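You operate a simulated robot arm through the tools that you are given. There is no shell and no other tool. Be economical: measure what you need, move in short steps, check, and stop when the job is done.

You run a simulated robot arm. Do the job below in one go: nothing can be reset, and whatever is moved stays where it is left.

JOB
Ladle soup into the brown bowl up to its white line.
Fine: rest the red lid on ring three meanwhile and put it back on the pot; lay the ladle on the side counter; leave the other bowl empty.

Only the result counts: the job must be done as asked and must still hold three seconds after the hand-in. Knocking over, shifting, dropping, spilling or breaking anything else fails it. A push-on lid holds only when it is set on centred and level and pressed home; a screw cap is set on level and turned clockwise until tight.

ROBOT AND FRAMES
A 6-joint arm with a two-finger parallel gripper, fixed in place. Base frame: the origin is at the foot of the arm, x ahead of it, y to its left, z up; the work surface is at about z = 0.878. Units: m, rad, N and s.
With the tool pointing down near the work surface it reaches from about 0.36 to 0.82 m from the base axis. Its first joint turns from -2.897 to 2.897 rad. Payload 3.91 kg.
The tool frame sits at the grasp point between the pads (the TCP): z along the fingers, y along the line on which they close. The tips reach 0.03 m beyond it. The gripper opens to 0.11 m. The fingers are 0.02 m wide and 0.01 m thick; the gripper's body (0.048 by 0.112 m) begins 0.055 m behind the TCP.
Orientation is told as [roll, pitch, yaw] about the base's x, y, z axes, in that order, counted from this pose: with the fingers straight down and closing along the base's y, the tool's x points along the base's -x, its y along +y and its z along -z.

CONTROLS
- The arm moves only by the tool apply_moves. Its argument "increments" is a list of rows, each a list of 7 numbers: the shift along the tool's x, y, z in units of 150 mm (1.0 is 150 mm), then the turn, a rotation vector about the tool's x, y, z in units of 60 degrees (1.0 is 60 degrees), then the finger opening in m, from 0 to 0.11. In form: [[x, y, z, rx, ry, rz, claw], ...]. A call has 1 to 20 rows; each row is the pose to reach, as a shift and turn from the pose commanded when the call began, along the tool's axes at that moment. A call with a number of a shift or a turn outside -1 to 1 is refused whole. Each row takes 0.2 s and may step no farther than 0.05 m and 0.15 rad from the row before; otherwise, or with a gripper value out of range, the whole call is refused. Where a pose cannot be reached the arm comes as near as it can. A force on the tool above 40 N (or 10 N above the force at the start of the call, whichever is more), or a blocked arm, ends the call early, and 0.2 s more pass. Each finger travels about 0.045 m/s and halts on what it meets, pressing with about 25 N; the grip force reading is that of the motor and also rises with nothing between the fingers. The clock runs only during rows and for 0.2 s after the last one: add rows that repeat a pose to give the fingers time. The reply holds the time, the measured pose of the TCP, the force on the tool along the base axes, the opening and the grip force, in the units named above and with some noise.
- Cameras (640 x 400 px; columns grow to the right, rows downward): "scene" is fixed at [0.3989, -0.5, 1.7289]; the picture's right is [1.00, 0.03, 0.00], its down [0.02, -0.57, -0.82] and it looks along [-0.03, 0.82, -0.57] (base axes); focal length 325 px, centre (320, 200). "wrist" rides on the gripper at [-0.036, 0, -0.057] in the tool frame; the picture's right is [0.00, -1.00, 0.00], its down [0.97, 0.00, -0.24] and it looks along [0.24, 0.00, 0.97] (tool axes); focal length 218 px, centre (320, 200). There is no depth. A picture from a camera that has moved, and an enlarged one, comes with that camera's place and axes in the base frame and with its lens.
- capture(camera): a new picture of that camera. It takes no simulated time.
- slide_trunk(by): slides the trunk up (or, below 0, down) by that many m; the arm rides with it, the base frame stays. It gives what a move gives, with no picture.
- zoom(camera, box): a new picture of the part [left, top, right, bottom] of that camera's present view, enlarged. It takes no simulated time.
- job_done(): hands the job in; it is judged then, once.

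Work in short steps. Places have to be worked out from the pictures, the camera data and where the tool is seen: move nearer, look again, correct. Check each grasp and each placing, and mend what went wrong. You have 120 turns and 68 pictures in all, those below and enlarged ones among them. Open the gripper and draw the arm clear of the work before you hand the job in, unless the task says otherwise; then end with one line.

The tools are called after "Emit:" by a JSON object that holds its "name" and its "arguments". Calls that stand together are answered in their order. apply_moves: Moves the arm, as the interface text tells. Its arguments: {"type":"object","properties":{"increments":{"type":"array"}},"required":["increments"]} The other tools are called the same way: slide_trunk (by) slides the trunk up or down; capture (camera) takes a picture; zoom (camera, box) takes an enlarged picture of a part of a camera's view; job_done () hands the job in.

At the start:

```text
time: 0.0
tcp_pos: [0.2076, 0.3361, 1.3484]
tool_rot: [0.0, 0.0, -0.002]
ft_force: [-0.2, -0.6, 0.5]
width: 0.1101
finger_force: 0.2
trunk travel left (down, up): [-0.575, 0.035]
```

scene: 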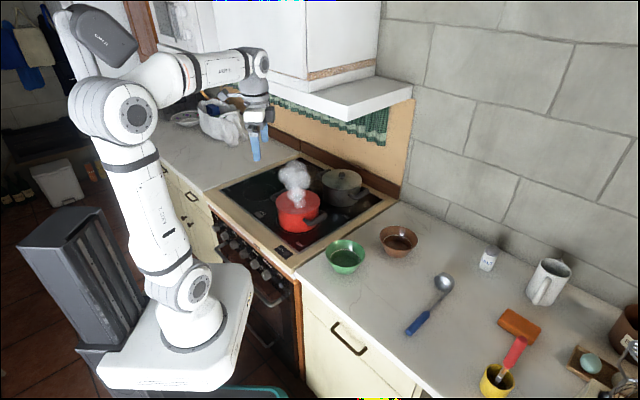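
wrist: 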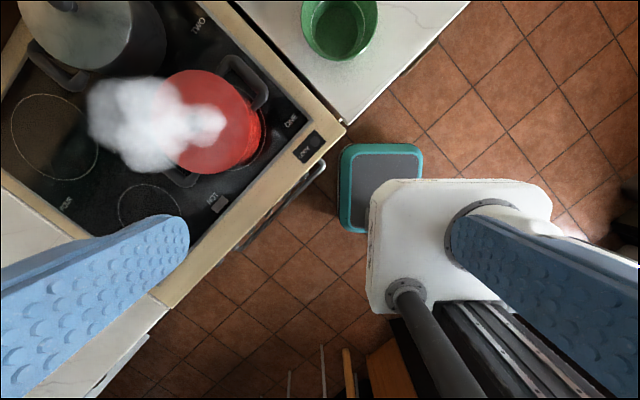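

I start by looking closer at the stove, bowls and ladle.

Emit:
{"name": "zoom", "arguments": {"camera": "scene", "box": [200, 140, 420, 280]}}

Emit:
{"name": "zoom", "arguments": {"camera": "scene", "box": [320, 210, 640, 400]}}

Emit:
{"name": "zoom", "arguments": {"camera": "wrist", "box": [0, 0, 340, 240]}}

```text
2.86 times, centred on (310, 210) of scene
camera zoom: at [0.3989, -0.5, 1.7289], right [1.0, 0.03, 0.0], down [0.02, -0.57, -0.82], along [-0.03, 0.82, -0.57], focal length 928 px, centre (349, 171)
```

zoom: 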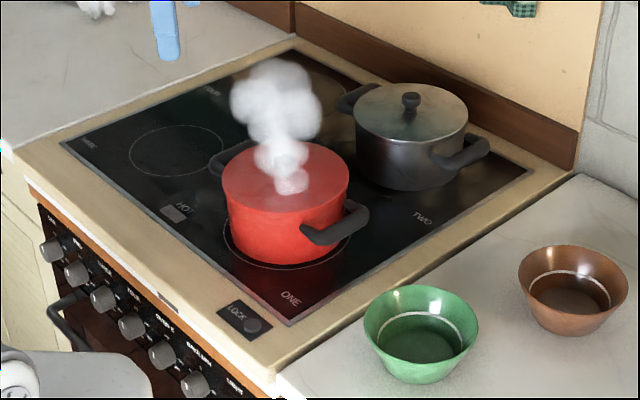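

```text
2.00 times, centred on (480, 305) of scene
camera zoom: at [0.3989, -0.5, 1.7289], right [1.0, 0.03, 0.0], down [0.02, -0.57, -0.82], along [-0.03, 0.82, -0.57], focal length 649 px, centre (0, -10)
```

zoom: 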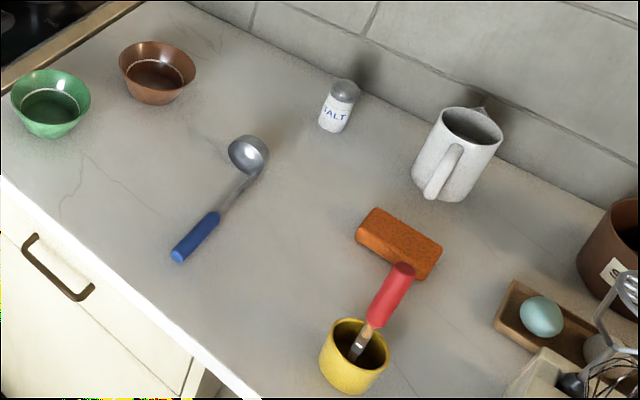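

```text
1.67 times, centred on (170, 120) of wrist
camera zoom: at [0.2412, 0.3363, 1.4054], right [0.0, -1.0, 0.0], down [-0.97, 0.0, 0.24], along [-0.24, 0.0, -0.97], focal length 364 px, centre (570, 333)
```

zoom: 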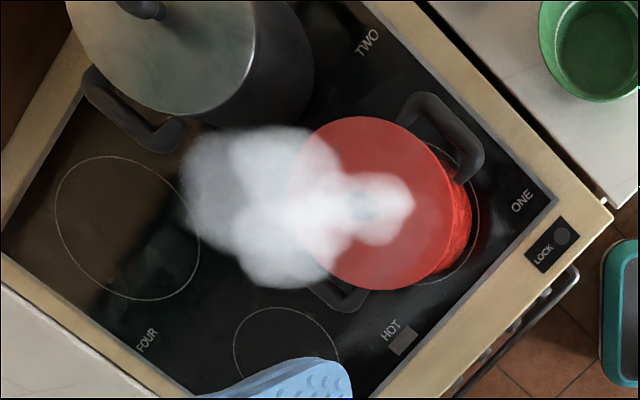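

The stove is turned about 41° from the base axes. I put the red pot near (0.28, 0.53) and ring three, front-left, near (0.08, 0.76). I'll move in lower for a better look.

Emit:
{"name": "apply_moves", "arguments": {"increments": [[0.08, 0.14, 0.163, 0, 0, 0, 0.11], [0.16, 0.28, 0.326, 0, 0, 0, 0.11], [0.24, 0.42, 0.49, 0, 0, 0, 0.11], [0.32, 0.56, 0.653, 0, 0, 0, 0.11]]}}

Emit:
{"name": "capture", "arguments": {"camera": "wrist"}}

Emit:
{"name": "zoom", "arguments": {"camera": "scene", "box": [240, 150, 360, 250]}}

```text
time: 1.0
tcp_pos: [0.1583, 0.4209, 1.252]
tool_rot: [0.001, 0.001, -0.003]
ft_force: [-0.1, -0.2, -0.1]
width: 0.1101
finger_force: 0.1
trunk travel left (down, up): [-0.575, 0.035]
```

```text
62 pictures are left
camera wrist: at [0.1936, 0.4204, 1.3091], right [0.0, -1.0, 0.0], down [-0.97, 0.0, 0.24], along [-0.24, 0.0, -0.97], focal length 218 px, centre (320, 200)
```

wrist: 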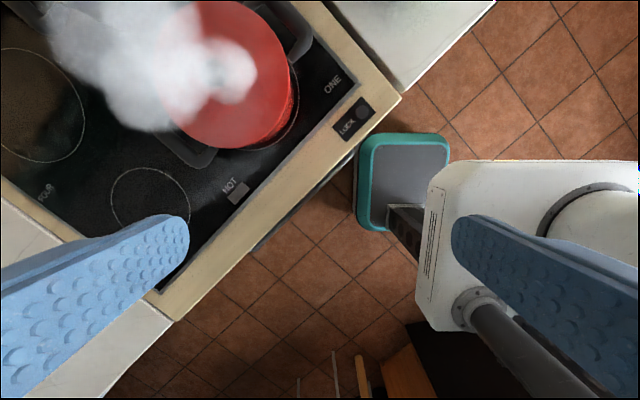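

```text
4.00 times, centred on (300, 200) of scene
camera zoom: at [0.3989, -0.5, 1.7289], right [1.0, 0.03, 0.0], down [0.02, -0.57, -0.82], along [-0.03, 0.82, -0.57], focal length 1299 px, centre (400, 200)
```

zoom: 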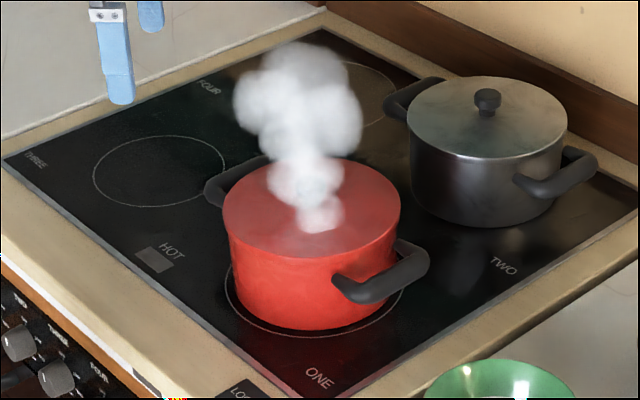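

THREE is confirmed front-left, and the lid centre comes out near (0.283, 0.548, 0.983). I'll move above it to find the knob.

Emit:
{"name": "apply_moves", "arguments": {"increments": [[-0.16, 0.16, 0.1, 0, 0, 0, 0.11], [-0.32, 0.32, 0.2, 0, 0, 0, 0.11], [-0.48, 0.48, 0.3, 0, 0, 0, 0.11], [-0.64, 0.64, 0.42, 0, 0, 0, 0.11], [-0.8, 0.8, 0.54, 0, 0, 0, 0.11]]}}

Emit:
{"name": "capture", "arguments": {"camera": "wrist"}}

Emit:
{"name": "capture", "arguments": {"camera": "scene"}}

```text
time: 2.2
tcp_pos: [0.2802, 0.5395, 1.1679]
tool_rot: [-0.001, 0.001, -0.003]
ft_force: [0.1, 0.1, -0.1]
width: 0.1101
finger_force: 0.0
trunk travel left (down, up): [-0.575, 0.035]
```

```text
60 pictures are left
camera wrist: at [0.3137, 0.5403, 1.2245], right [0.0, -1.0, 0.0], down [-0.97, 0.0, 0.24], along [-0.24, 0.0, -0.97], focal length 218 px, centre (320, 200)
```

wrist: 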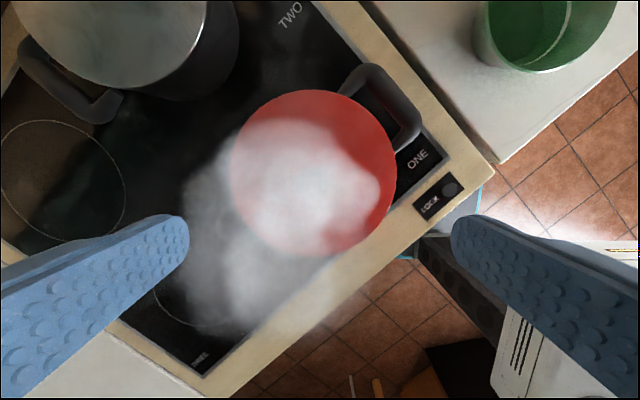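

```text
59 pictures are left
```

scene: 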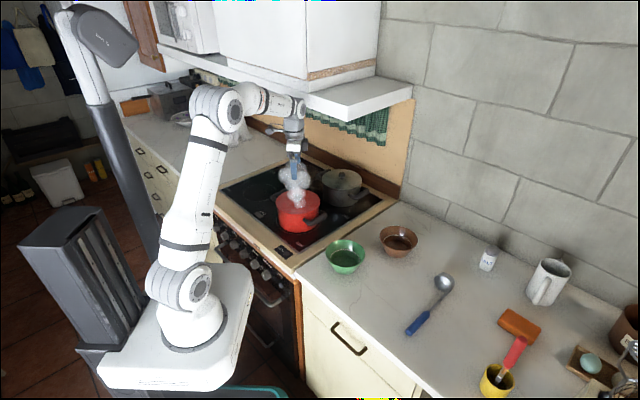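

Lid centre refines to (0.285, 0.548), with a radius of about 0.09. The steam hides the knob, so I zoom the scene view to see whether it has shifted.

Emit:
{"name": "zoom", "arguments": {"camera": "scene", "box": [265, 155, 335, 240]}}

Emit:
{"name": "zoom", "arguments": {"camera": "wrist", "box": [220, 80, 410, 265]}}

```text
4.71 times, centred on (300, 198) of scene
camera zoom: at [0.3989, -0.5, 1.7289], right [1.0, 0.03, 0.0], down [0.02, -0.57, -0.82], along [-0.03, 0.82, -0.57], focal length 1528 px, centre (414, 212)
```

zoom: 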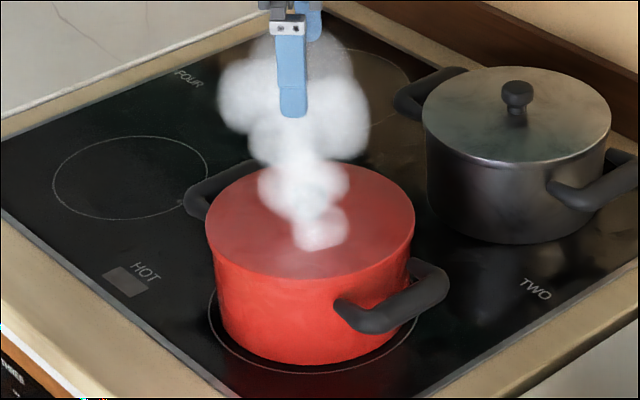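

```text
2.16 times, centred on (315, 172) of wrist
camera zoom: at [0.3137, 0.5403, 1.2245], right [0.0, -1.0, 0.0], down [-0.97, 0.0, 0.24], along [-0.24, 0.0, -0.97], focal length 472 px, centre (331, 260)
```

zoom: 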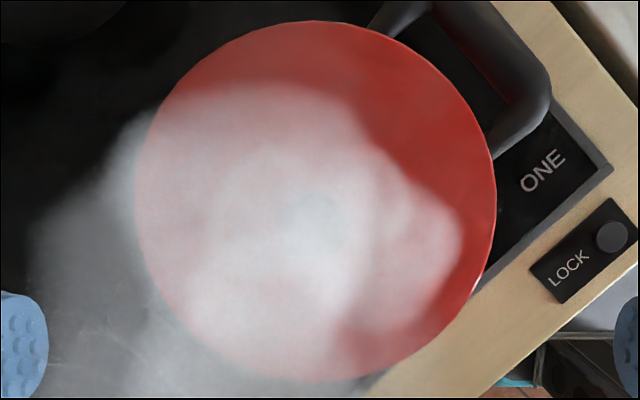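

A faint grey spot near (0.281, 0.548) is probably the knob. I go lower for a closer look.

Emit:
{"name": "apply_moves", "arguments": {"increments": [[0, 0.025, 0.2, 0, 0, 0, 0.11], [-0.01, 0.057, 0.4, 0, 0, 0, 0.11], [-0.01, 0.057, 0.68, 0, 0, 0, 0.11]]}}

Emit:
{"name": "capture", "arguments": {"camera": "wrist"}}

Emit:
{"name": "zoom", "arguments": {"camera": "scene", "box": [265, 155, 335, 240]}}

```text
time: 3.0
tcp_pos: [0.2812, 0.5485, 1.0662]
tool_rot: [0.001, 0.0, -0.001]
ft_force: [0.0, -0.1, 0.3]
width: 0.1099
finger_force: 0.1
trunk travel left (down, up): [-0.575, 0.035]
```

```text
56 pictures are left
camera wrist: at [0.3166, 0.5479, 1.1224], right [0.0, -1.0, 0.0], down [-0.97, 0.0, 0.24], along [-0.24, 0.0, -0.97], focal length 218 px, centre (320, 200)
```

wrist: 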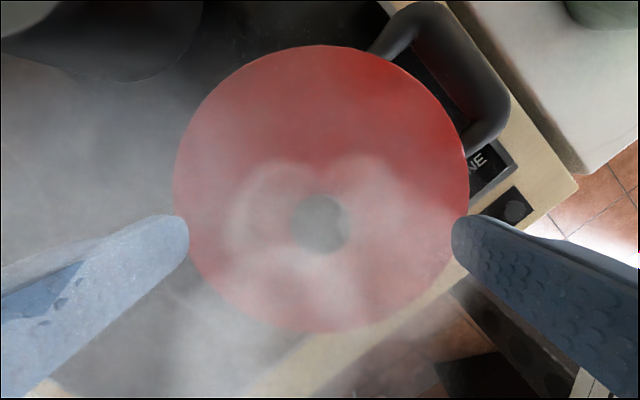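

```text
4.71 times, centred on (300, 198) of scene
camera zoom: at [0.3989, -0.5, 1.7289], right [1.0, 0.03, 0.0], down [0.02, -0.57, -0.82], along [-0.03, 0.82, -0.57], focal length 1528 px, centre (414, 212)
```

zoom: 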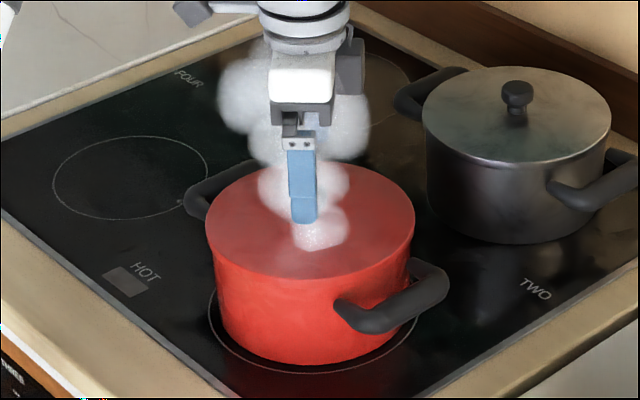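

The knob works out at about (0.276, 0.547), with its top near z = 1.010 and the lid surface near 0.987. I'll lower around it and close.

Emit:
{"name": "apply_moves", "arguments": {"increments": [[0.035, -0.007, 0.1, 0, 0, 0, 0.11], [0.035, -0.007, 0.22, 0, 0, 0, 0.09], [0.035, -0.007, 0.3, 0, 0, 0, 0.07], [0.035, -0.007, 0.3, 0, 0, 0, 0.0], [0.035, -0.007, 0.3, 0, 0, 0, 0.0], [0.035, -0.007, 0.3, 0, 0, 0, 0.0], [0.035, -0.007, 0.3, 0, 0, 0, 0.0], [0.035, -0.007, 0.3, 0, 0, 0, 0.0]]}}

Emit:
{"name": "capture", "arguments": {"camera": "wrist"}}

```text
time: 4.0
tcp_pos: [0.2768, 0.5443, 1.0278]
tool_rot: [0.003, -0.005, -0.003]
ft_force: [1.3, -15.3, 27.5]
width: 0.0591
finger_force: 8.3
trunk travel left (down, up): [-0.575, 0.035]
stopped in row 4: the force on the tool passed its limit (the readings are from after the stop); the commanded pose is now the measured one
```

```text
54 pictures are left
camera wrist: at [0.3112, 0.544, 1.0869], right [0.0, -1.0, 0.0], down [-0.97, 0.0, 0.24], along [-0.24, 0.0, -0.97], focal length 218 px, centre (320, 200)
```

wrist: 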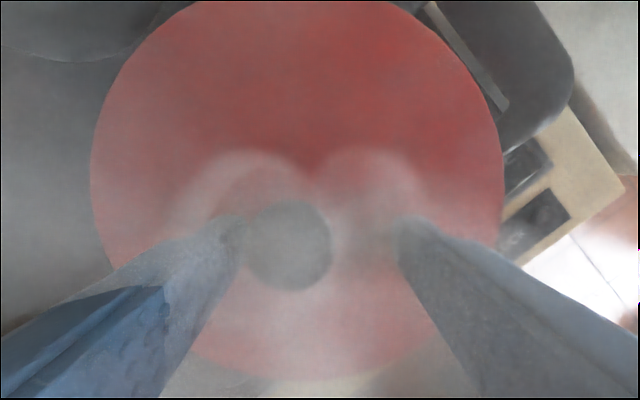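

The tips touched the lid around z ≈ 0.998, and the lid may have shifted slightly. I open and back up to inspect.

Emit:
{"name": "apply_moves", "arguments": {"increments": [[0, 0, -0.05, 0, 0, 0, 0.08], [0, 0, -0.2, 0, 0, 0, 0.09], [0, 0, -0.4, 0, 0, 0, 0.09], [0, 0, -0.6, 0, 0, 0, 0.09]]}}

Emit:
{"name": "capture", "arguments": {"camera": "wrist"}}

Emit:
{"name": "zoom", "arguments": {"camera": "scene", "box": [265, 155, 335, 240]}}

```text
time: 5.0
tcp_pos: [0.2783, 0.5471, 1.1145]
tool_rot: [0.004, -0.003, -0.001]
ft_force: [-0.7, 0.1, 0.0]
width: 0.09
finger_force: 0.0
trunk travel left (down, up): [-0.575, 0.035]
```

```text
53 pictures are left
camera wrist: at [0.3129, 0.5462, 1.1723], right [0.0, -1.0, 0.0], down [-0.97, 0.0, 0.24], along [-0.24, 0.0, -0.97], focal length 218 px, centre (320, 200)
```

wrist: 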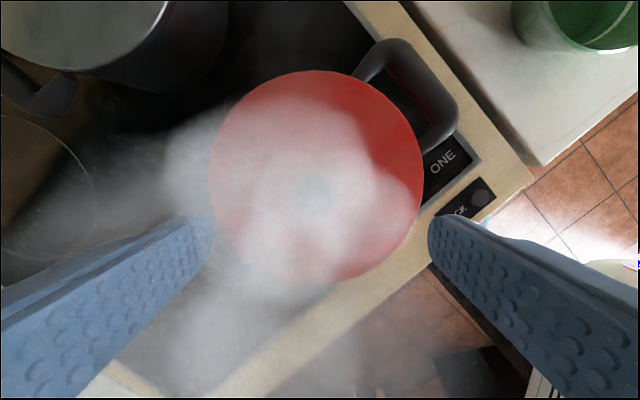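

```text
4.71 times, centred on (300, 198) of scene
camera zoom: at [0.3989, -0.5, 1.7289], right [1.0, 0.03, 0.0], down [0.02, -0.57, -0.82], along [-0.03, 0.82, -0.57], focal length 1528 px, centre (414, 212)
```

zoom: 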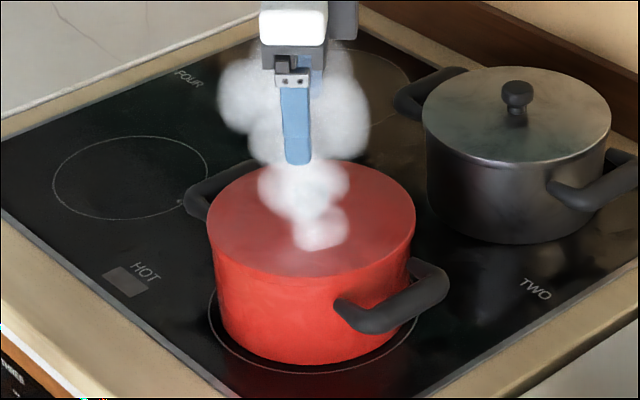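

The lid has barely moved; the knob is now near (0.278, 0.551). The lid surface is about 0.997, so I'll grasp with TCP z = 1.032.

Emit:
{"name": "apply_moves", "arguments": {"increments": [[0, 0.027, -0.0, 0, 0, 0, 0.08], [0, 0.027, 0.2, 0, 0, 0, 0.07], [0, 0.027, 0.4, 0, 0, 0, 0.07], [0, 0.027, 0.55, 0, 0, 0, 0.07], [0, 0.027, 0.55, 0, 0, 0, 0.07]]}}

Emit:
{"name": "capture", "arguments": {"camera": "wrist"}}

```text
time: 6.2
tcp_pos: [0.2766, 0.5526, 1.0325]
tool_rot: [0.003, -0.002, -0.002]
ft_force: [0.8, 0.0, -0.1]
width: 0.0698
finger_force: 0.0
trunk travel left (down, up): [-0.575, 0.035]
```

```text
51 pictures are left
camera wrist: at [0.3115, 0.5515, 1.0901], right [0.0, -1.0, 0.0], down [-0.97, 0.0, 0.24], along [-0.24, 0.0, -0.97], focal length 218 px, centre (320, 200)
```

wrist: 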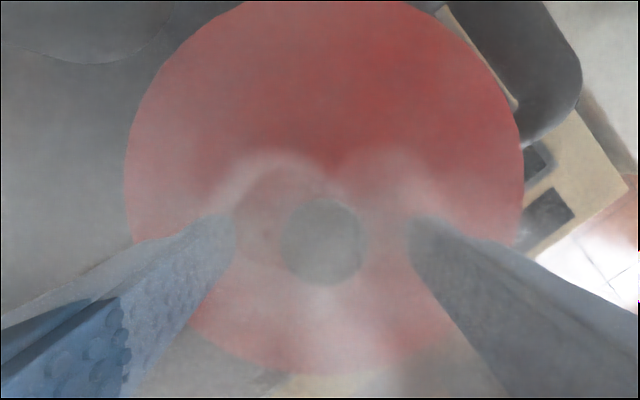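

The knob is centred between the fingers, so I close.

Emit:
{"name": "apply_moves", "arguments": {"increments": [[0, 0, 0, 0, 0, 0, 0.05], [0, 0, 0, 0, 0, 0, 0.03], [0, 0, 0, 0, 0, 0, 0.015], [0, 0, 0, 0, 0, 0, 0.01], [0, 0, 0, 0, 0, 0, 0.01]]}}

```text
time: 7.3
tcp_pos: [0.2781, 0.5519, 1.0323]
tool_rot: [0.002, -0.002, -0.001]
ft_force: [0.8, 0.6, -0.1]
width: 0.0283
finger_force: 24.8
trunk travel left (down, up): [-0.575, 0.035]
```

Gripped at a width of 0.028. I lift a little, keeping the fingers closed.

Emit:
{"name": "apply_moves", "arguments": {"increments": [[0, 0, -0.05, 0, 0, 0, 0.005], [0, 0, -0.15, 0, 0, 0, 0.005], [0, 0, -0.3, 0, 0, 0, 0.005], [0, 0, -0.5, 0, 0, 0, 0.005]]}}

Emit:
{"name": "zoom", "arguments": {"camera": "scene", "box": [230, 135, 350, 245]}}

```text
time: 8.3
tcp_pos: [0.2759, 0.5518, 1.1086]
tool_rot: [0.002, -0.003, -0.001]
ft_force: [-0.5, -0.4, -1.3]
width: 0.0284
finger_force: 24.6
trunk travel left (down, up): [-0.575, 0.035]
```

```text
3.64 times, centred on (290, 190) of scene
camera zoom: at [0.3989, -0.5, 1.7289], right [1.0, 0.03, 0.0], down [0.02, -0.57, -0.82], along [-0.03, 0.82, -0.57], focal length 1181 px, centre (429, 236)
```

zoom: 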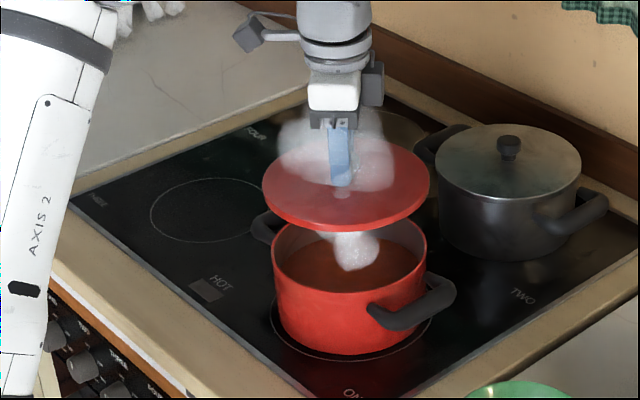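

The lid is off and hanging level. I carry it at this height toward ring three, near (0.069, 0.768).

Emit:
{"name": "apply_moves", "arguments": {"increments": [[0.15, 0.16, -0.03, 0, 0, 0, 0.005], [0.35, 0.36, -0.05, 0, 0, 0, 0.005], [0.55, 0.56, -0.05, 0, 0, 0, 0.005], [0.75, 0.77, -0.05, 0, 0, 0, 0.005], [0.9, 0.95, -0.05, 0, 0, 0, 0.005]]}}

Emit:
{"name": "apply_moves", "arguments": {"increments": [[0.15, 0.15, 0, 0, 0, 0, 0.005], [0.33, 0.34, 0, 0, 0, 0, 0.005], [0.47, 0.48, 0.1, 0, 0, 0, 0.005], [0.47, 0.48, 0.3, 0, 0, 0, 0.005], [0.47, 0.48, 0.5, 0, 0, 0, 0.005]]}}

Emit:
{"name": "capture", "arguments": {"camera": "wrist"}}

Emit:
{"name": "zoom", "arguments": {"camera": "scene", "box": [200, 135, 320, 245]}}

```text
time: 9.6
tcp_pos: [0.1416, 0.6943, 1.1165]
tool_rot: [0.002, -0.005, -0.002]
ft_force: [0.1, -0.1, -1.4]
width: 0.0282
finger_force: 25.1
trunk travel left (down, up): [-0.575, 0.035]
```

```text
time: 10.8
tcp_pos: [0.0731, 0.7684, 1.0398]
tool_rot: [0.001, -0.001, -0.001]
ft_force: [0.5, -0.3, -2.4]
width: 0.0283
finger_force: 24.9
out of reach, approached as far as the arm can: row 3, 4
trunk travel left (down, up): [-0.575, 0.035]
```

```text
49 pictures are left
camera wrist: at [0.1072, 0.768, 1.0974], right [0.0, -1.0, 0.0], down [-0.97, 0.0, 0.24], along [-0.24, 0.0, -0.97], focal length 218 px, centre (320, 200)
```

wrist: 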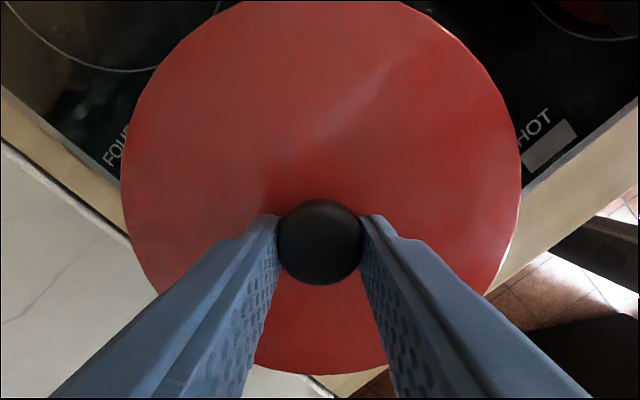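

```text
3.64 times, centred on (260, 190) of scene
camera zoom: at [0.3989, -0.5, 1.7289], right [1.0, 0.03, 0.0], down [0.02, -0.57, -0.82], along [-0.03, 0.82, -0.57], focal length 1181 px, centre (538, 236)
```

zoom: 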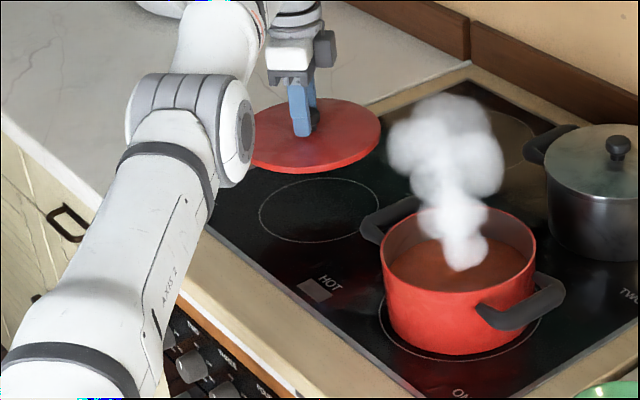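

The lid hangs over ring three, so I descend toward the glass.

Emit:
{"name": "apply_moves", "arguments": {"increments": [[0, 0, 0.25, 0, 0, 0, 0.005], [0, 0, 0.45, 0, 0, 0, 0.005], [0, 0, 0.58, 0, 0, 0, 0.005], [0, 0, 0.63, 0, 0, 0, 0.005]]}}

Emit:
{"name": "zoom", "arguments": {"camera": "scene", "box": [200, 135, 320, 245]}}

```text
time: 11.8
tcp_pos: [0.0717, 0.7663, 0.95]
tool_rot: [0.012, -0.003, -0.003]
ft_force: [1.9, -1.6, 21.1]
width: 0.0285
finger_force: 24.7
trunk travel left (down, up): [-0.575, 0.035]
```

```text
3.64 times, centred on (260, 190) of scene
camera zoom: at [0.3989, -0.5, 1.7289], right [1.0, 0.03, 0.0], down [0.02, -0.57, -0.82], along [-0.03, 0.82, -0.57], focal length 1181 px, centre (538, 236)
```

zoom: 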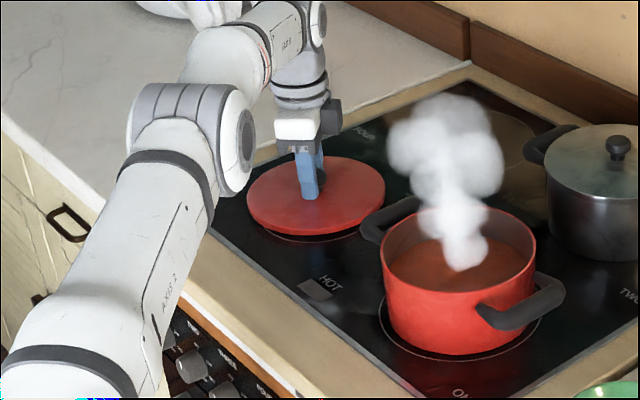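

Contact with 21 N, and the lid rests on ring three. I ease off and release, then rise.

Emit:
{"name": "apply_moves", "arguments": {"increments": [[0, 0, -0.025, 0, 0, 0, 0.005], [0, 0, -0.025, 0, 0, 0, 0.03], [0, 0, -0.025, 0, 0, 0, 0.05], [0, 0, -0.025, 0, 0, 0, 0.07], [0, 0, -0.025, 0, 0, 0, 0.08], [0, 0, -0.2, 0, 0, 0, 0.09], [0, 0, -0.45, 0, 0, 0, 0.09], [0, 0, -0.7, 0, 0, 0, 0.09], [0, 0, -0.95, 0, 0, 0, 0.09]]}}

Emit:
{"name": "capture", "arguments": {"camera": "wrist"}}

```text
time: 13.8
tcp_pos: [0.0716, 0.7606, 1.0863]
tool_rot: [0.003, -0.003, -0.002]
ft_force: [-0.4, -1.0, -0.9]
width: 0.0901
finger_force: 0.0
out of reach, approached as far as the arm can: row 9
trunk travel left (down, up): [-0.575, 0.035]
```

```text
46 pictures are left
camera wrist: at [0.1059, 0.7593, 1.1444], right [0.0, -1.0, 0.0], down [-0.97, 0.0, 0.24], along [-0.24, 0.0, -0.97], focal length 218 px, centre (320, 200)
```

wrist: 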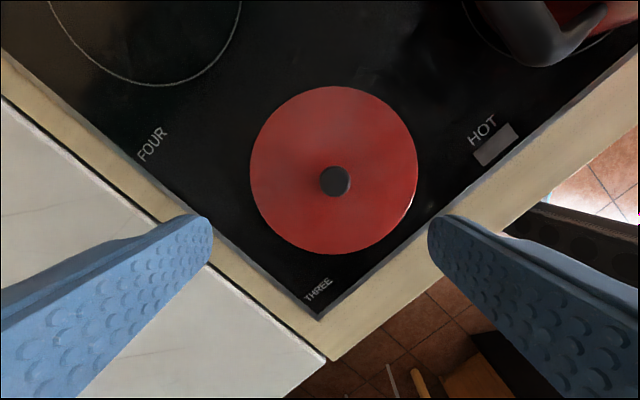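

The lid is down on ring three. One scene check shows how it rests.

Emit:
{"name": "zoom", "arguments": {"camera": "scene", "box": [200, 135, 320, 245]}}

```text
3.64 times, centred on (260, 190) of scene
camera zoom: at [0.3989, -0.5, 1.7289], right [1.0, 0.03, 0.0], down [0.02, -0.57, -0.82], along [-0.03, 0.82, -0.57], focal length 1181 px, centre (538, 236)
```

zoom: 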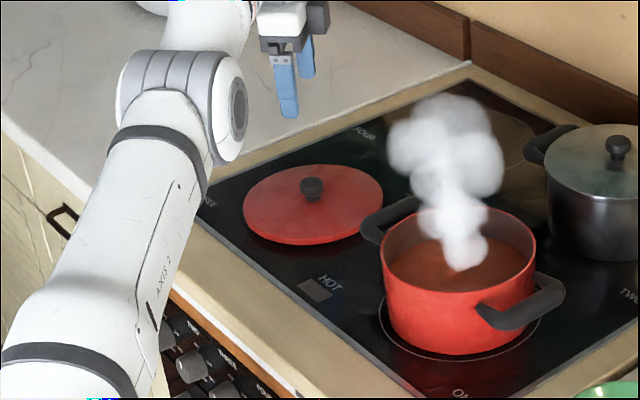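

The lid lies flat on ring three. Now I travel back over toward the ladle on the counter.

Emit:
{"name": "apply_moves", "arguments": {"increments": [[-0.1, -0.2, -0.1, 0, 0, 0, 0.09], [-0.2, -0.4, -0.2, 0, 0, 0, 0.09], [-0.35, -0.65, -0.35, 0, 0, 0, 0.09], [-0.5, -0.9, -0.5, 0, 0, 0, 0.09]]}}

Emit:
{"name": "apply_moves", "arguments": {"increments": [[-0.15, -0.25, -0.05, 0, 0, 0, 0.09], [-0.3, -0.5, -0.1, 0, 0, 0, 0.09], [-0.45, -0.75, -0.15, 0, 0, 0, 0.09], [-0.6, -1, -0.2, 0, 0, 0, 0.09]]}}

Emit:
{"name": "apply_moves", "arguments": {"increments": [[-0.2, -0.2, 0, 0, 0, 0, 0.09], [-0.4, -0.4, 0, 0, 0, 0, 0.09], [-0.6, -0.6, 0, 0, 0, 0, 0.09], [-0.8, -0.8, 0, 0, 0, 0, 0.09], [-1, -1, 0, 0, 0, 0, 0.09]]}}

Emit:
{"name": "apply_moves", "arguments": {"increments": [[-0.2, -0.2, 0, 0, 0, 0, 0.09], [-0.4, -0.4, 0, 0, 0, 0, 0.09], [-0.6, -0.6, 0, 0, 0, 0, 0.09], [-0.8, -0.8, 0, 0, 0, 0, 0.09], [-1, -1, 0, 0, 0, 0, 0.09]]}}

Emit:
{"name": "apply_moves", "arguments": {"increments": [[-0.2, -0.1, 0, 0, 0, 0, 0.09], [-0.4, -0.2, 0, 0, 0, 0, 0.09], [-0.6, -0.25, 0, 0, 0, 0, 0.09], [-0.8, -0.3, 0, 0, 0, 0, 0.09]]}}

Emit:
{"name": "capture", "arguments": {"camera": "wrist"}}

Emit:
{"name": "zoom", "arguments": {"camera": "scene", "box": [380, 250, 480, 350]}}

```text
time: 14.8
tcp_pos: [0.1476, 0.6229, 1.1617]
tool_rot: [0.005, -0.003, -0.001]
ft_force: [-0.5, 0.1, -0.6]
width: 0.09
finger_force: 0.1
trunk travel left (down, up): [-0.575, 0.035]
```

```text
time: 15.8
tcp_pos: [0.2331, 0.4748, 1.1922]
tool_rot: [0.005, -0.001, -0.002]
ft_force: [0.3, 0.0, -0.8]
width: 0.0901
finger_force: 0.0
trunk travel left (down, up): [-0.575, 0.035]
```

```text
time: 16.9
tcp_pos: [0.3844, 0.3223, 1.1905]
tool_rot: [0.004, -0.001, -0.001]
ft_force: [1.2, 0.1, 0.4]
width: 0.09
finger_force: 0.0
trunk travel left (down, up): [-0.575, 0.035]
```

```text
time: 18.1
tcp_pos: [0.537, 0.172, 1.1949]
tool_rot: [0.003, -0.002, -0.001]
ft_force: [0.2, -0.1, -0.2]
width: 0.0901
finger_force: 0.1
trunk travel left (down, up): [-0.575, 0.035]
```

```text
time: 19.1
tcp_pos: [0.6569, 0.1276, 1.1941]
tool_rot: [0.004, -0.002, -0.001]
ft_force: [0.1, -0.5, -0.2]
width: 0.0897
finger_force: 0.1
trunk travel left (down, up): [-0.575, 0.035]
```

```text
44 pictures are left
camera wrist: at [0.6909, 0.1271, 1.2503], right [0.0, -1.0, 0.0], down [-0.97, 0.0, 0.24], along [-0.24, 0.0, -0.97], focal length 218 px, centre (320, 200)
```

wrist: 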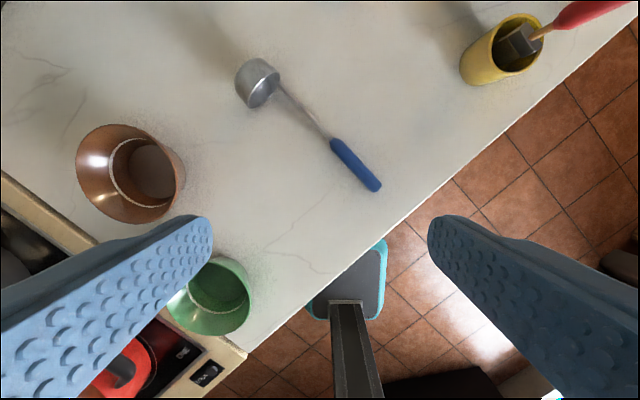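

```text
4.00 times, centred on (430, 300) of scene
camera zoom: at [0.3989, -0.5, 1.7289], right [1.0, 0.03, 0.0], down [0.02, -0.57, -0.82], along [-0.03, 0.82, -0.57], focal length 1299 px, centre (-120, -200)
```

zoom: 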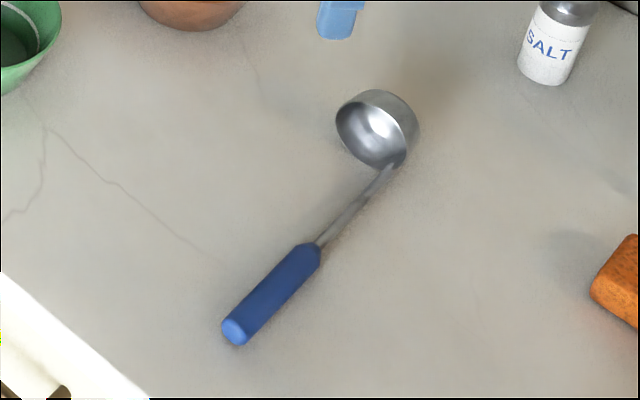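

The ladle lies with its cup mouth facing along the handle, and the handle direction is about 50°. It needs gripping with tool x toward the cup so it can hang vertically later, so I turn the wrist by about −130° yaw in stages.

Emit:
{"name": "apply_moves", "arguments": {"increments": [[0, 0, 0, 0, 0, 0.125, 0.09], [0, -0.05, 0, 0, 0, 0.25, 0.09], [-0.03, -0.1, 0, 0, 0, 0.375, 0.09], [-0.05, -0.15, 0, 0, 0, 0.5, 0.09], [-0.067, -0.2, 0, 0, 0, 0.625, 0.09], [-0.067, -0.2, 0, 0, 0, 0.75, 0.09], [-0.067, -0.2, 0, 0, 0, 0.875, 0.09], [-0.067, -0.2, 0, 0, 0, 1.0, 0.09]]}}

Emit:
{"name": "apply_moves", "arguments": {"increments": [[0, 0, 0, 0, 0, 0.125, 0.09], [0, 0, 0, 0, 0, 0.25, 0.09], [0, 0, 0, 0, 0, 0.375, 0.09], [0, 0, 0, 0, 0, 0.5, 0.09], [0, 0, 0, 0, 0, 0.625, 0.09], [0, 0, 0, 0, 0, 0.75, 0.09], [0, 0, 0, 0, 0, 0.875, 0.09], [0, 0, 0, 0, 0, 1.0, 0.09]]}}

```text
time: 20.9
tcp_pos: [0.6655, 0.0987, 1.1937]
tool_rot: [0.004, 0.001, -1.051]
ft_force: [-0.7, 0.4, 0.0]
width: 0.0899
finger_force: 0.1
trunk travel left (down, up): [-0.575, 0.035]
```

```text
time: 22.8
tcp_pos: [0.6657, 0.0986, 1.1926]
tool_rot: [0.001, 0.003, -2.097]
ft_force: [0.0, 0.1, -0.6]
width: 0.0901
finger_force: 0.1
trunk travel left (down, up): [-0.575, 0.035]
```

The turn works. I finish the yaw and descend to about z = 1.03 for a close look.

Emit:
{"name": "apply_moves", "arguments": {"increments": [[0, 0, 0.25, 0, 0, 0.08, 0.09], [0, 0, 0.5, 0, 0, 0.165, 0.09], [0, 0, 0.8, 0, 0, 0.165, 0.09], [0, 0, 1.0, 0, 0, 0.165, 0.09]]}}

Emit:
{"name": "capture", "arguments": {"camera": "wrist"}}

```text
time: 23.8
tcp_pos: [0.6656, 0.1003, 1.0398]
tool_rot: [0.0, 0.003, -2.268]
ft_force: [-0.2, 0.3, 0.7]
width: 0.0899
finger_force: 0.0
trunk travel left (down, up): [-0.575, 0.035]
```

```text
42 pictures are left
camera wrist: at [0.6417, 0.0713, 1.0976], right [-0.77, 0.64, 0.0], down [0.62, 0.74, 0.24], along [0.16, 0.19, -0.97], focal length 218 px, centre (320, 200)
```

wrist: 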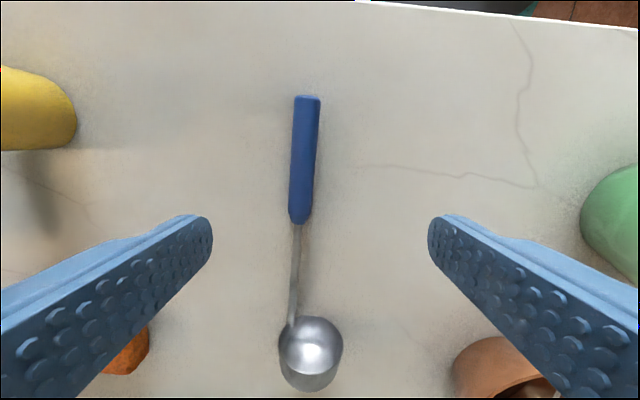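

The handle runs at about 45°, and my grasp point is near (0.682, 0.090). I correct yaw by 5°, shift and descend to z = 0.915.

Emit:
{"name": "apply_moves", "arguments": {"increments": [[0.016, 0.126, 0.1, 0, 0, 0.083, 0.08], [0.016, 0.126, 0.3, 0, 0, 0.083, 0.07], [0.016, 0.126, 0.6, 0, 0, 0.083, 0.06], [0.016, 0.126, 0.6, 0, 0, 0.083, 0.06]]}}

Emit:
{"name": "capture", "arguments": {"camera": "wrist"}}

```text
time: 24.8
tcp_pos: [0.6824, 0.09, 0.9505]
tool_rot: [0.0, 0.003, -2.355]
ft_force: [0.7, -0.3, 0.8]
width: 0.06
finger_force: 0.1
trunk travel left (down, up): [-0.575, 0.035]
```

```text
41 pictures are left
camera wrist: at [0.6554, 0.0637, 1.0086], right [-0.71, 0.71, 0.0], down [0.69, 0.69, 0.24], along [0.17, 0.17, -0.97], focal length 218 px, centre (320, 200)
```

wrist: 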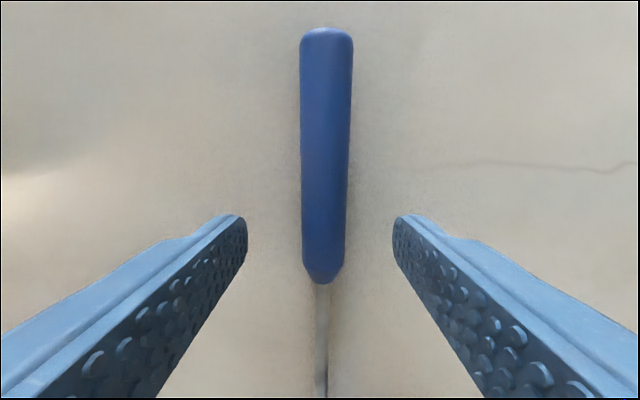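

Well aligned over the handle. I descend and close.

Emit:
{"name": "apply_moves", "arguments": {"increments": [[0, 0, 0.12, 0, 0, 0, 0.06], [0, 0, 0.24, 0, 0, 0, 0.06], [0, 0, 0.24, 0, 0, 0, 0.04], [0, 0, 0.24, 0, 0, 0, 0.02], [0, 0, 0.24, 0, 0, 0, 0.005], [0, 0, 0.24, 0, 0, 0, 0.005], [0, 0, 0.24, 0, 0, 0, 0.005]]}}

```text
time: 25.3
tcp_pos: [0.6841, 0.0896, 0.93]
tool_rot: [0.008, 0.015, -2.355]
ft_force: [-12.9, -5.7, 21.9]
width: 0.0627
finger_force: 3.2
trunk travel left (down, up): [-0.575, 0.035]
stopped in row 2: the force on the tool passed its limit (the readings are from after the stop); the commanded pose is now the measured one
```

Contact came early, at TCP z = 0.930. I look before doing anything.

Emit:
{"name": "capture", "arguments": {"camera": "wrist"}}

Emit:
{"name": "zoom", "arguments": {"camera": "scene", "box": [380, 240, 480, 340]}}

```text
40 pictures are left
camera wrist: at [0.6558, 0.0623, 0.9874], right [-0.71, 0.71, -0.01], down [0.68, 0.69, 0.25], along [0.18, 0.18, -0.97], focal length 218 px, centre (320, 200)
```

wrist: 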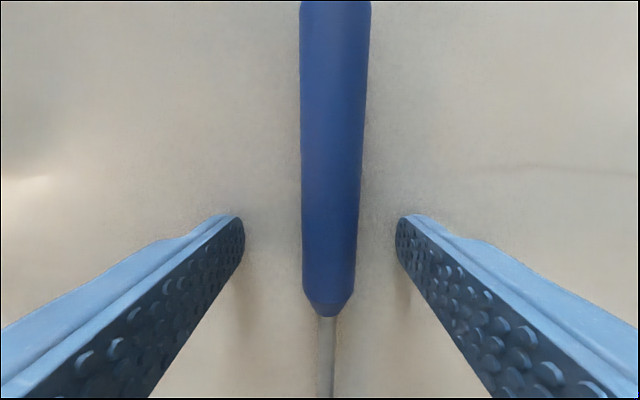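

```text
4.00 times, centred on (430, 290) of scene
camera zoom: at [0.3989, -0.5, 1.7289], right [1.0, 0.03, 0.0], down [0.02, -0.57, -0.82], along [-0.03, 0.82, -0.57], focal length 1299 px, centre (-120, -160)
```

zoom: 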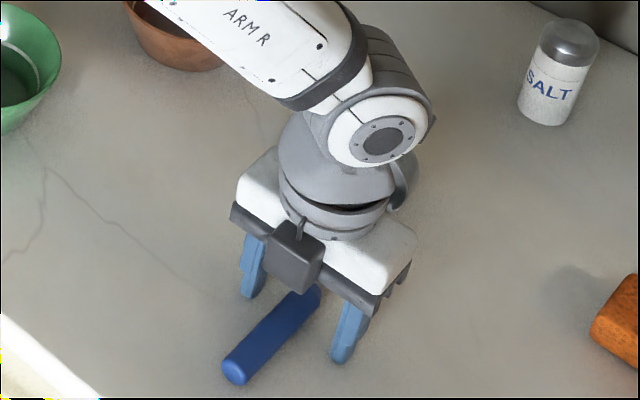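

The fingers do reach the counter here. I back off 3 mm and close on the handle.

Emit:
{"name": "apply_moves", "arguments": {"increments": [[0, 0, -0.022, 0, 0, 0, 0.06], [0, 0, -0.022, 0, 0, 0, 0.04], [0, 0, -0.022, 0, 0, 0, 0.02], [0, 0, -0.022, 0, 0, 0, 0.005], [0, 0, -0.022, 0, 0, 0, 0.005], [0, 0, -0.022, 0, 0, 0, 0.005]]}}

```text
time: 26.7
tcp_pos: [0.6858, 0.0897, 0.9296]
tool_rot: [0.006, 0.012, -2.354]
ft_force: [-1.6, 3.9, 6.6]
width: 0.0201
finger_force: 25.0
trunk travel left (down, up): [-0.575, 0.035]
```

The handle is gripped (width 0.020). I lift slowly and check.

Emit:
{"name": "apply_moves", "arguments": {"increments": [[0, 0, -0.05, 0, 0, 0, 0.005], [0, 0, -0.15, 0, 0, 0, 0.005], [0, 0, -0.3, 0, 0, 0, 0.005], [0, 0, -0.5, 0, 0, 0, 0.005], [0, 0, -0.7, 0, 0, 0, 0.005]]}}

Emit:
{"name": "capture", "arguments": {"camera": "wrist"}}

Emit:
{"name": "zoom", "arguments": {"camera": "scene", "box": [350, 180, 500, 320]}}

```text
time: 27.9
tcp_pos: [0.6847, 0.0865, 1.0342]
tool_rot: [0.006, 0.016, -2.354]
ft_force: [-0.6, -0.1, -1.4]
width: 0.02
finger_force: 24.9
trunk travel left (down, up): [-0.575, 0.035]
```

```text
38 pictures are left
camera wrist: at [0.657, 0.0611, 1.0921], right [-0.71, 0.71, -0.01], down [0.68, 0.69, 0.25], along [0.18, 0.17, -0.97], focal length 218 px, centre (320, 200)
```

wrist: 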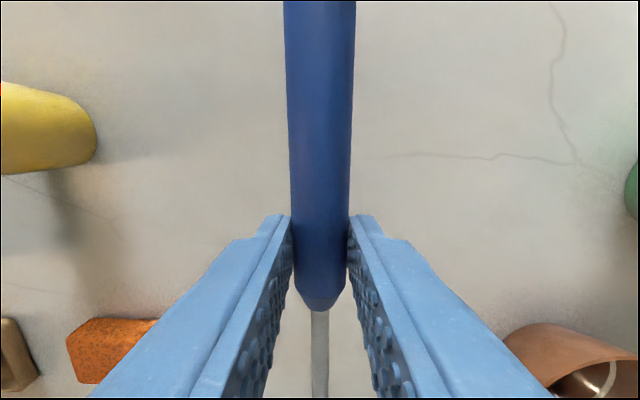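

```text
2.86 times, centred on (425, 250) of scene
camera zoom: at [0.3989, -0.5, 1.7289], right [1.0, 0.03, 0.0], down [0.02, -0.57, -0.82], along [-0.03, 0.82, -0.57], focal length 928 px, centre (20, 57)
```

zoom: 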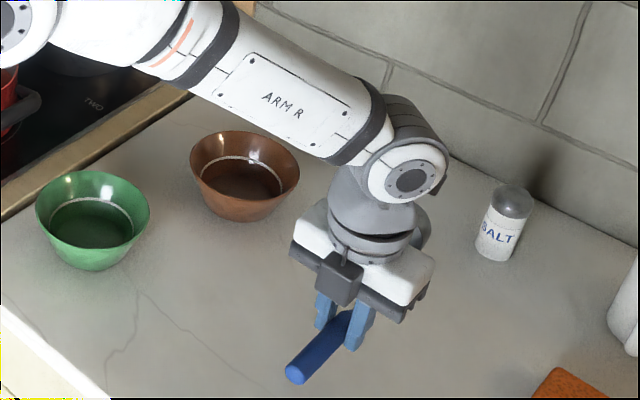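

A secure grip: the ladle stayed level, weighing about 0.14 kg. I raise and retract to a staging spot near (0.50, 0.20, 1.23).

Emit:
{"name": "apply_moves", "arguments": {"increments": [[-0.04, -0.17, -0.17, 0, 0, 0, 0.005], [-0.08, -0.35, -0.34, 0, 0, 0, 0.005], [-0.12, -0.52, -0.5, 0, 0, 0, 0.005], [-0.17, -0.7, -0.67, 0, 0, 0, 0.005]]}}

Emit:
{"name": "apply_moves", "arguments": {"increments": [[-0.04, -0.17, -0.17, 0, 0, -0.12, 0.005], [-0.08, -0.35, -0.34, 0, 0, -0.24, 0.005], [-0.12, -0.52, -0.5, 0, 0, -0.36, 0.005], [-0.17, -0.7, -0.67, 0, 0, -0.48, 0.005], [-0.17, -0.7, -0.67, 0, 0, -0.6, 0.005], [-0.17, -0.7, -0.67, 0, 0, -0.72, 0.005], [-0.17, -0.7, -0.67, 0, 0, -0.86, 0.005], [-0.17, -0.7, -0.67, 0, 0, -1.0, 0.005]]}}

Emit:
{"name": "apply_moves", "arguments": {"increments": [[0, 0, 0, 0, 0, -0.125, 0.005], [0, 0, 0, 0, 0, -0.25, 0.005], [0, 0, 0, 0, 0, -0.375, 0.005], [0, 0, 0, 0, 0, -0.5, 0.005], [0, 0, 0, 0, 0, -0.625, 0.005], [0, 0, 0, 0, 0, -0.75, 0.005], [0, 0, 0, 0, 0, -0.875, 0.005], [0, 0, 0, 0, 0, -1.0, 0.005]]}}

Emit:
{"name": "apply_moves", "arguments": {"increments": [[0, 0, 0, 0, 0, -0.125, 0.005], [0, 0, 0, 0, 0, -0.25, 0.005], [0, 0, 0, 0, 0, -0.375, 0.005], [0, 0, 0, 0, 0, -0.5, 0.005], [0, 0, 0, 0, 0, -0.6, 0.005]]}}

Emit:
{"name": "capture", "arguments": {"camera": "scene"}}

```text
time: 28.9
tcp_pos: [0.5895, 0.1436, 1.1338]
tool_rot: [0.006, 0.014, -2.354]
ft_force: [-0.9, -1.1, -0.7]
width: 0.02
finger_force: 25.2
trunk travel left (down, up): [-0.575, 0.035]
```

```text
time: 30.7
tcp_pos: [0.4969, 0.2007, 1.2342]
tool_rot: [0.015, 0.001, -1.306]
ft_force: [-0.1, -0.8, -0.4]
width: 0.0201
finger_force: 24.6
trunk travel left (down, up): [-0.575, 0.035]
```

```text
time: 32.5
tcp_pos: [0.4977, 0.2002, 1.2327]
tool_rot: [0.01, -0.012, -0.258]
ft_force: [-0.1, 0.1, -1.0]
width: 0.02
finger_force: 25.1
trunk travel left (down, up): [-0.575, 0.035]
```

```text
time: 33.7
tcp_pos: [0.4978, 0.2012, 1.2339]
tool_rot: [-0.001, -0.014, 0.371]
ft_force: [-0.4, 0.6, -0.2]
width: 0.02
finger_force: 24.8
trunk travel left (down, up): [-0.575, 0.035]
```

```text
36 pictures are left
```

scene: 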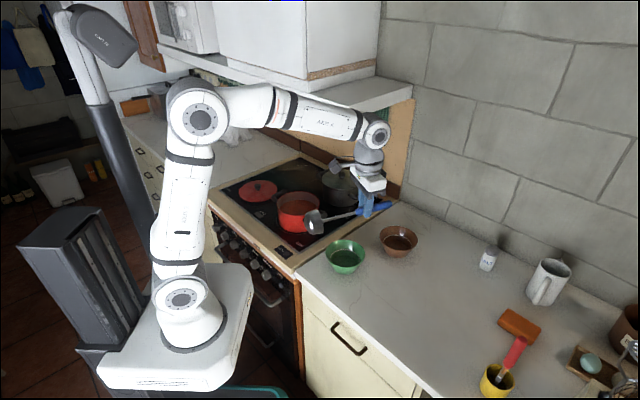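

Now I pitch the tool up so the ladle hangs cup-down, shifting a little outward.

Emit:
{"name": "apply_moves", "arguments": {"increments": [[-0.05, 0, 0, 0, -0.125, 0, 0.005], [-0.1, 0, 0, 0, -0.25, 0, 0.005], [-0.15, 0, 0, 0, -0.375, 0, 0.005], [-0.2, 0, 0, 0, -0.5, 0, 0.005], [-0.25, 0, 0, 0, -0.625, 0, 0.005], [-0.3, 0, 0, 0, -0.75, 0, 0.005], [-0.35, 0, 0, 0, -0.875, 0, 0.005], [-0.4, 0, 0, 0, -1.0, 0, 0.005]]}}

Emit:
{"name": "apply_moves", "arguments": {"increments": [[0, 0, 0, 0, -0.125, 0, 0.005], [0, 0, 0, 0, -0.25, 0, 0.005], [0, 0, 0, 0, -0.375, 0, 0.005], [0, 0, 0, 0, -0.49, 0, 0.005]]}}

Emit:
{"name": "capture", "arguments": {"camera": "scene"}}

Emit:
{"name": "capture", "arguments": {"camera": "wrist"}}

```text
time: 35.5
tcp_pos: [0.5458, 0.2138, 1.2343]
tool_rot: [-0.026, -0.897, 0.363]
ft_force: [-0.4, -0.5, -0.5]
width: 0.02
finger_force: 25.4
out of reach, approached as far as the arm can: row 7, 8
trunk travel left (down, up): [-0.575, 0.035]
```

```text
time: 36.5
tcp_pos: [0.536, 0.2321, 1.2343]
tool_rot: [-0.111, -1.41, 0.444]
ft_force: [0.8, 0.1, -1.4]
width: 0.0199
finger_force: 24.9
out of reach, approached as far as the arm can: row 1, 2, 3, 4
trunk travel left (down, up): [-0.575, 0.035]
```

```text
35 pictures are left
```

scene: 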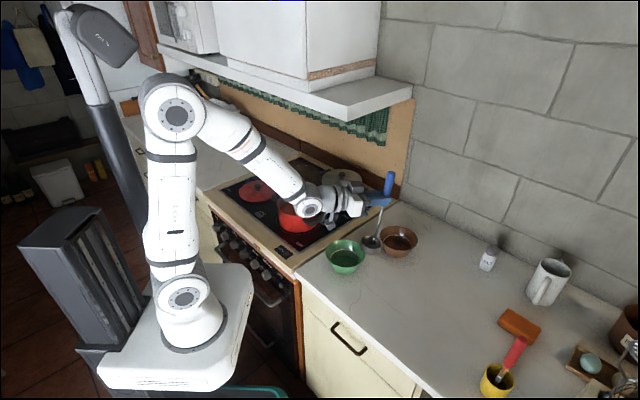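

```text
34 pictures are left
camera wrist: at [0.487, 0.2159, 1.2802], right [0.33, -0.94, 0.02], down [-0.37, -0.14, -0.92], along [0.87, 0.29, -0.39], focal length 218 px, centre (320, 200)
```

wrist: 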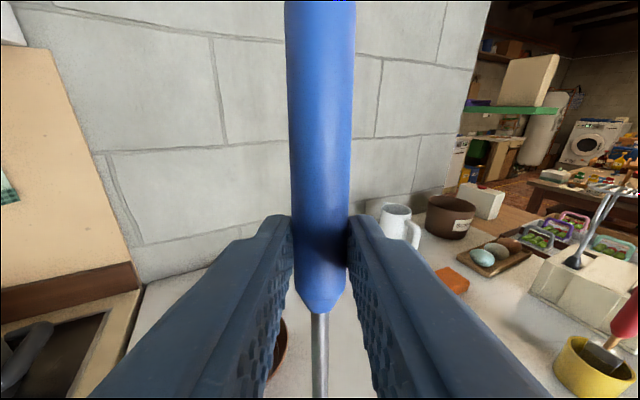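

The tool is nearly horizontal but at a joint limit, with the forearm too steep. Lowering the trunk should help, so I first raise the hand to keep the cup clear.

Emit:
{"name": "apply_moves", "arguments": {"increments": [[-0.2, 0, -0.03, 0, 0, 0, 0.005], [-0.4, 0, -0.06, 0, 0, 0, 0.005], [-0.6, 0, -0.1, 0, 0, 0, 0.005]]}}

Emit:
{"name": "slide_trunk", "arguments": {"by": -0.1}}

```text
time: 37.3
tcp_pos: [0.5329, 0.2321, 1.3266]
tool_rot: [-0.112, -1.409, 0.455]
ft_force: [-1.0, -0.2, -0.5]
width: 0.0202
finger_force: 25.5
trunk travel left (down, up): [-0.575, 0.035]
```

```text
time: 38.7
tcp_pos: [0.5333, 0.2323, 1.2256]
tool_rot: [-0.107, -1.409, 0.452]
ft_force: [0.7, 0.4, -1.3]
width: 0.0202
finger_force: 25.6
trunk travel left (down, up): [-0.475, 0.135]
```

The commanded pose follows the trunk. I raise again, slide another 0.1 down, and correct the last 9° of pitch.

Emit:
{"name": "apply_moves", "arguments": {"increments": [[-0.2, 0, -0.03, 0, -0.04, 0, 0.005], [-0.4, 0, -0.06, 0, -0.08, 0, 0.005], [-0.6, 0, -0.1, 0, -0.157, 0, 0.005]]}}

Emit:
{"name": "slide_trunk", "arguments": {"by": -0.1}}

Emit:
{"name": "capture", "arguments": {"camera": "scene"}}

```text
time: 39.5
tcp_pos: [0.5317, 0.2347, 1.3176]
tool_rot: [-1.809, -1.556, 2.152]
ft_force: [-0.3, -0.5, -1.1]
width: 0.0201
finger_force: 25.2
trunk travel left (down, up): [-0.475, 0.135]
```

```text
time: 40.8
tcp_pos: [0.5324, 0.2348, 1.2163]
tool_rot: [-1.778, -1.555, 2.123]
ft_force: [-0.3, -0.1, -1.9]
width: 0.02
finger_force: 24.6
trunk travel left (down, up): [-0.375, 0.235]
```

```text
33 pictures are left
```

scene: 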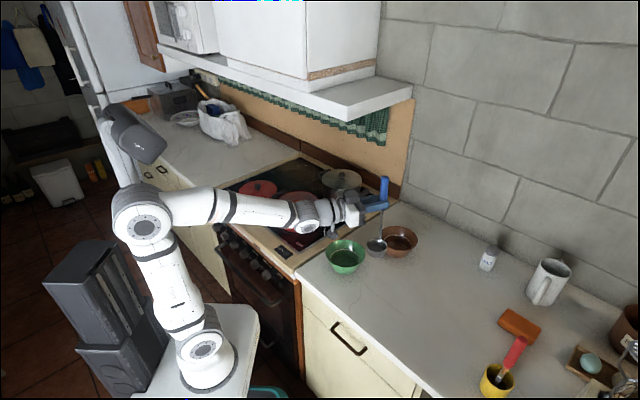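

The forearm is nearly horizontal and the ladle hangs vertically. I zoom in to measure the cup relative to the TCP.

Emit:
{"name": "zoom", "arguments": {"camera": "scene", "box": [310, 165, 430, 285]}}

Emit:
{"name": "zoom", "arguments": {"camera": "scene", "box": [230, 165, 350, 265]}}

```text
3.33 times, centred on (370, 225) of scene
camera zoom: at [0.3989, -0.5, 1.7289], right [1.0, 0.03, 0.0], down [0.02, -0.57, -0.82], along [-0.03, 0.82, -0.57], focal length 1082 px, centre (153, 117)
```

zoom: 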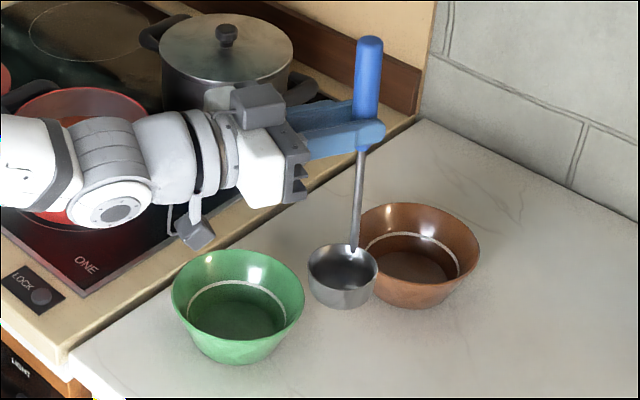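

```text
4.00 times, centred on (290, 215) of scene
camera zoom: at [0.3989, -0.5, 1.7289], right [1.0, 0.03, 0.0], down [0.02, -0.57, -0.82], along [-0.03, 0.82, -0.57], focal length 1299 px, centre (440, 140)
```

zoom: 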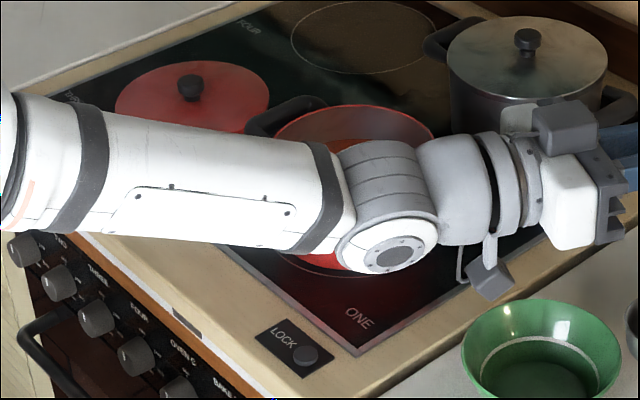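

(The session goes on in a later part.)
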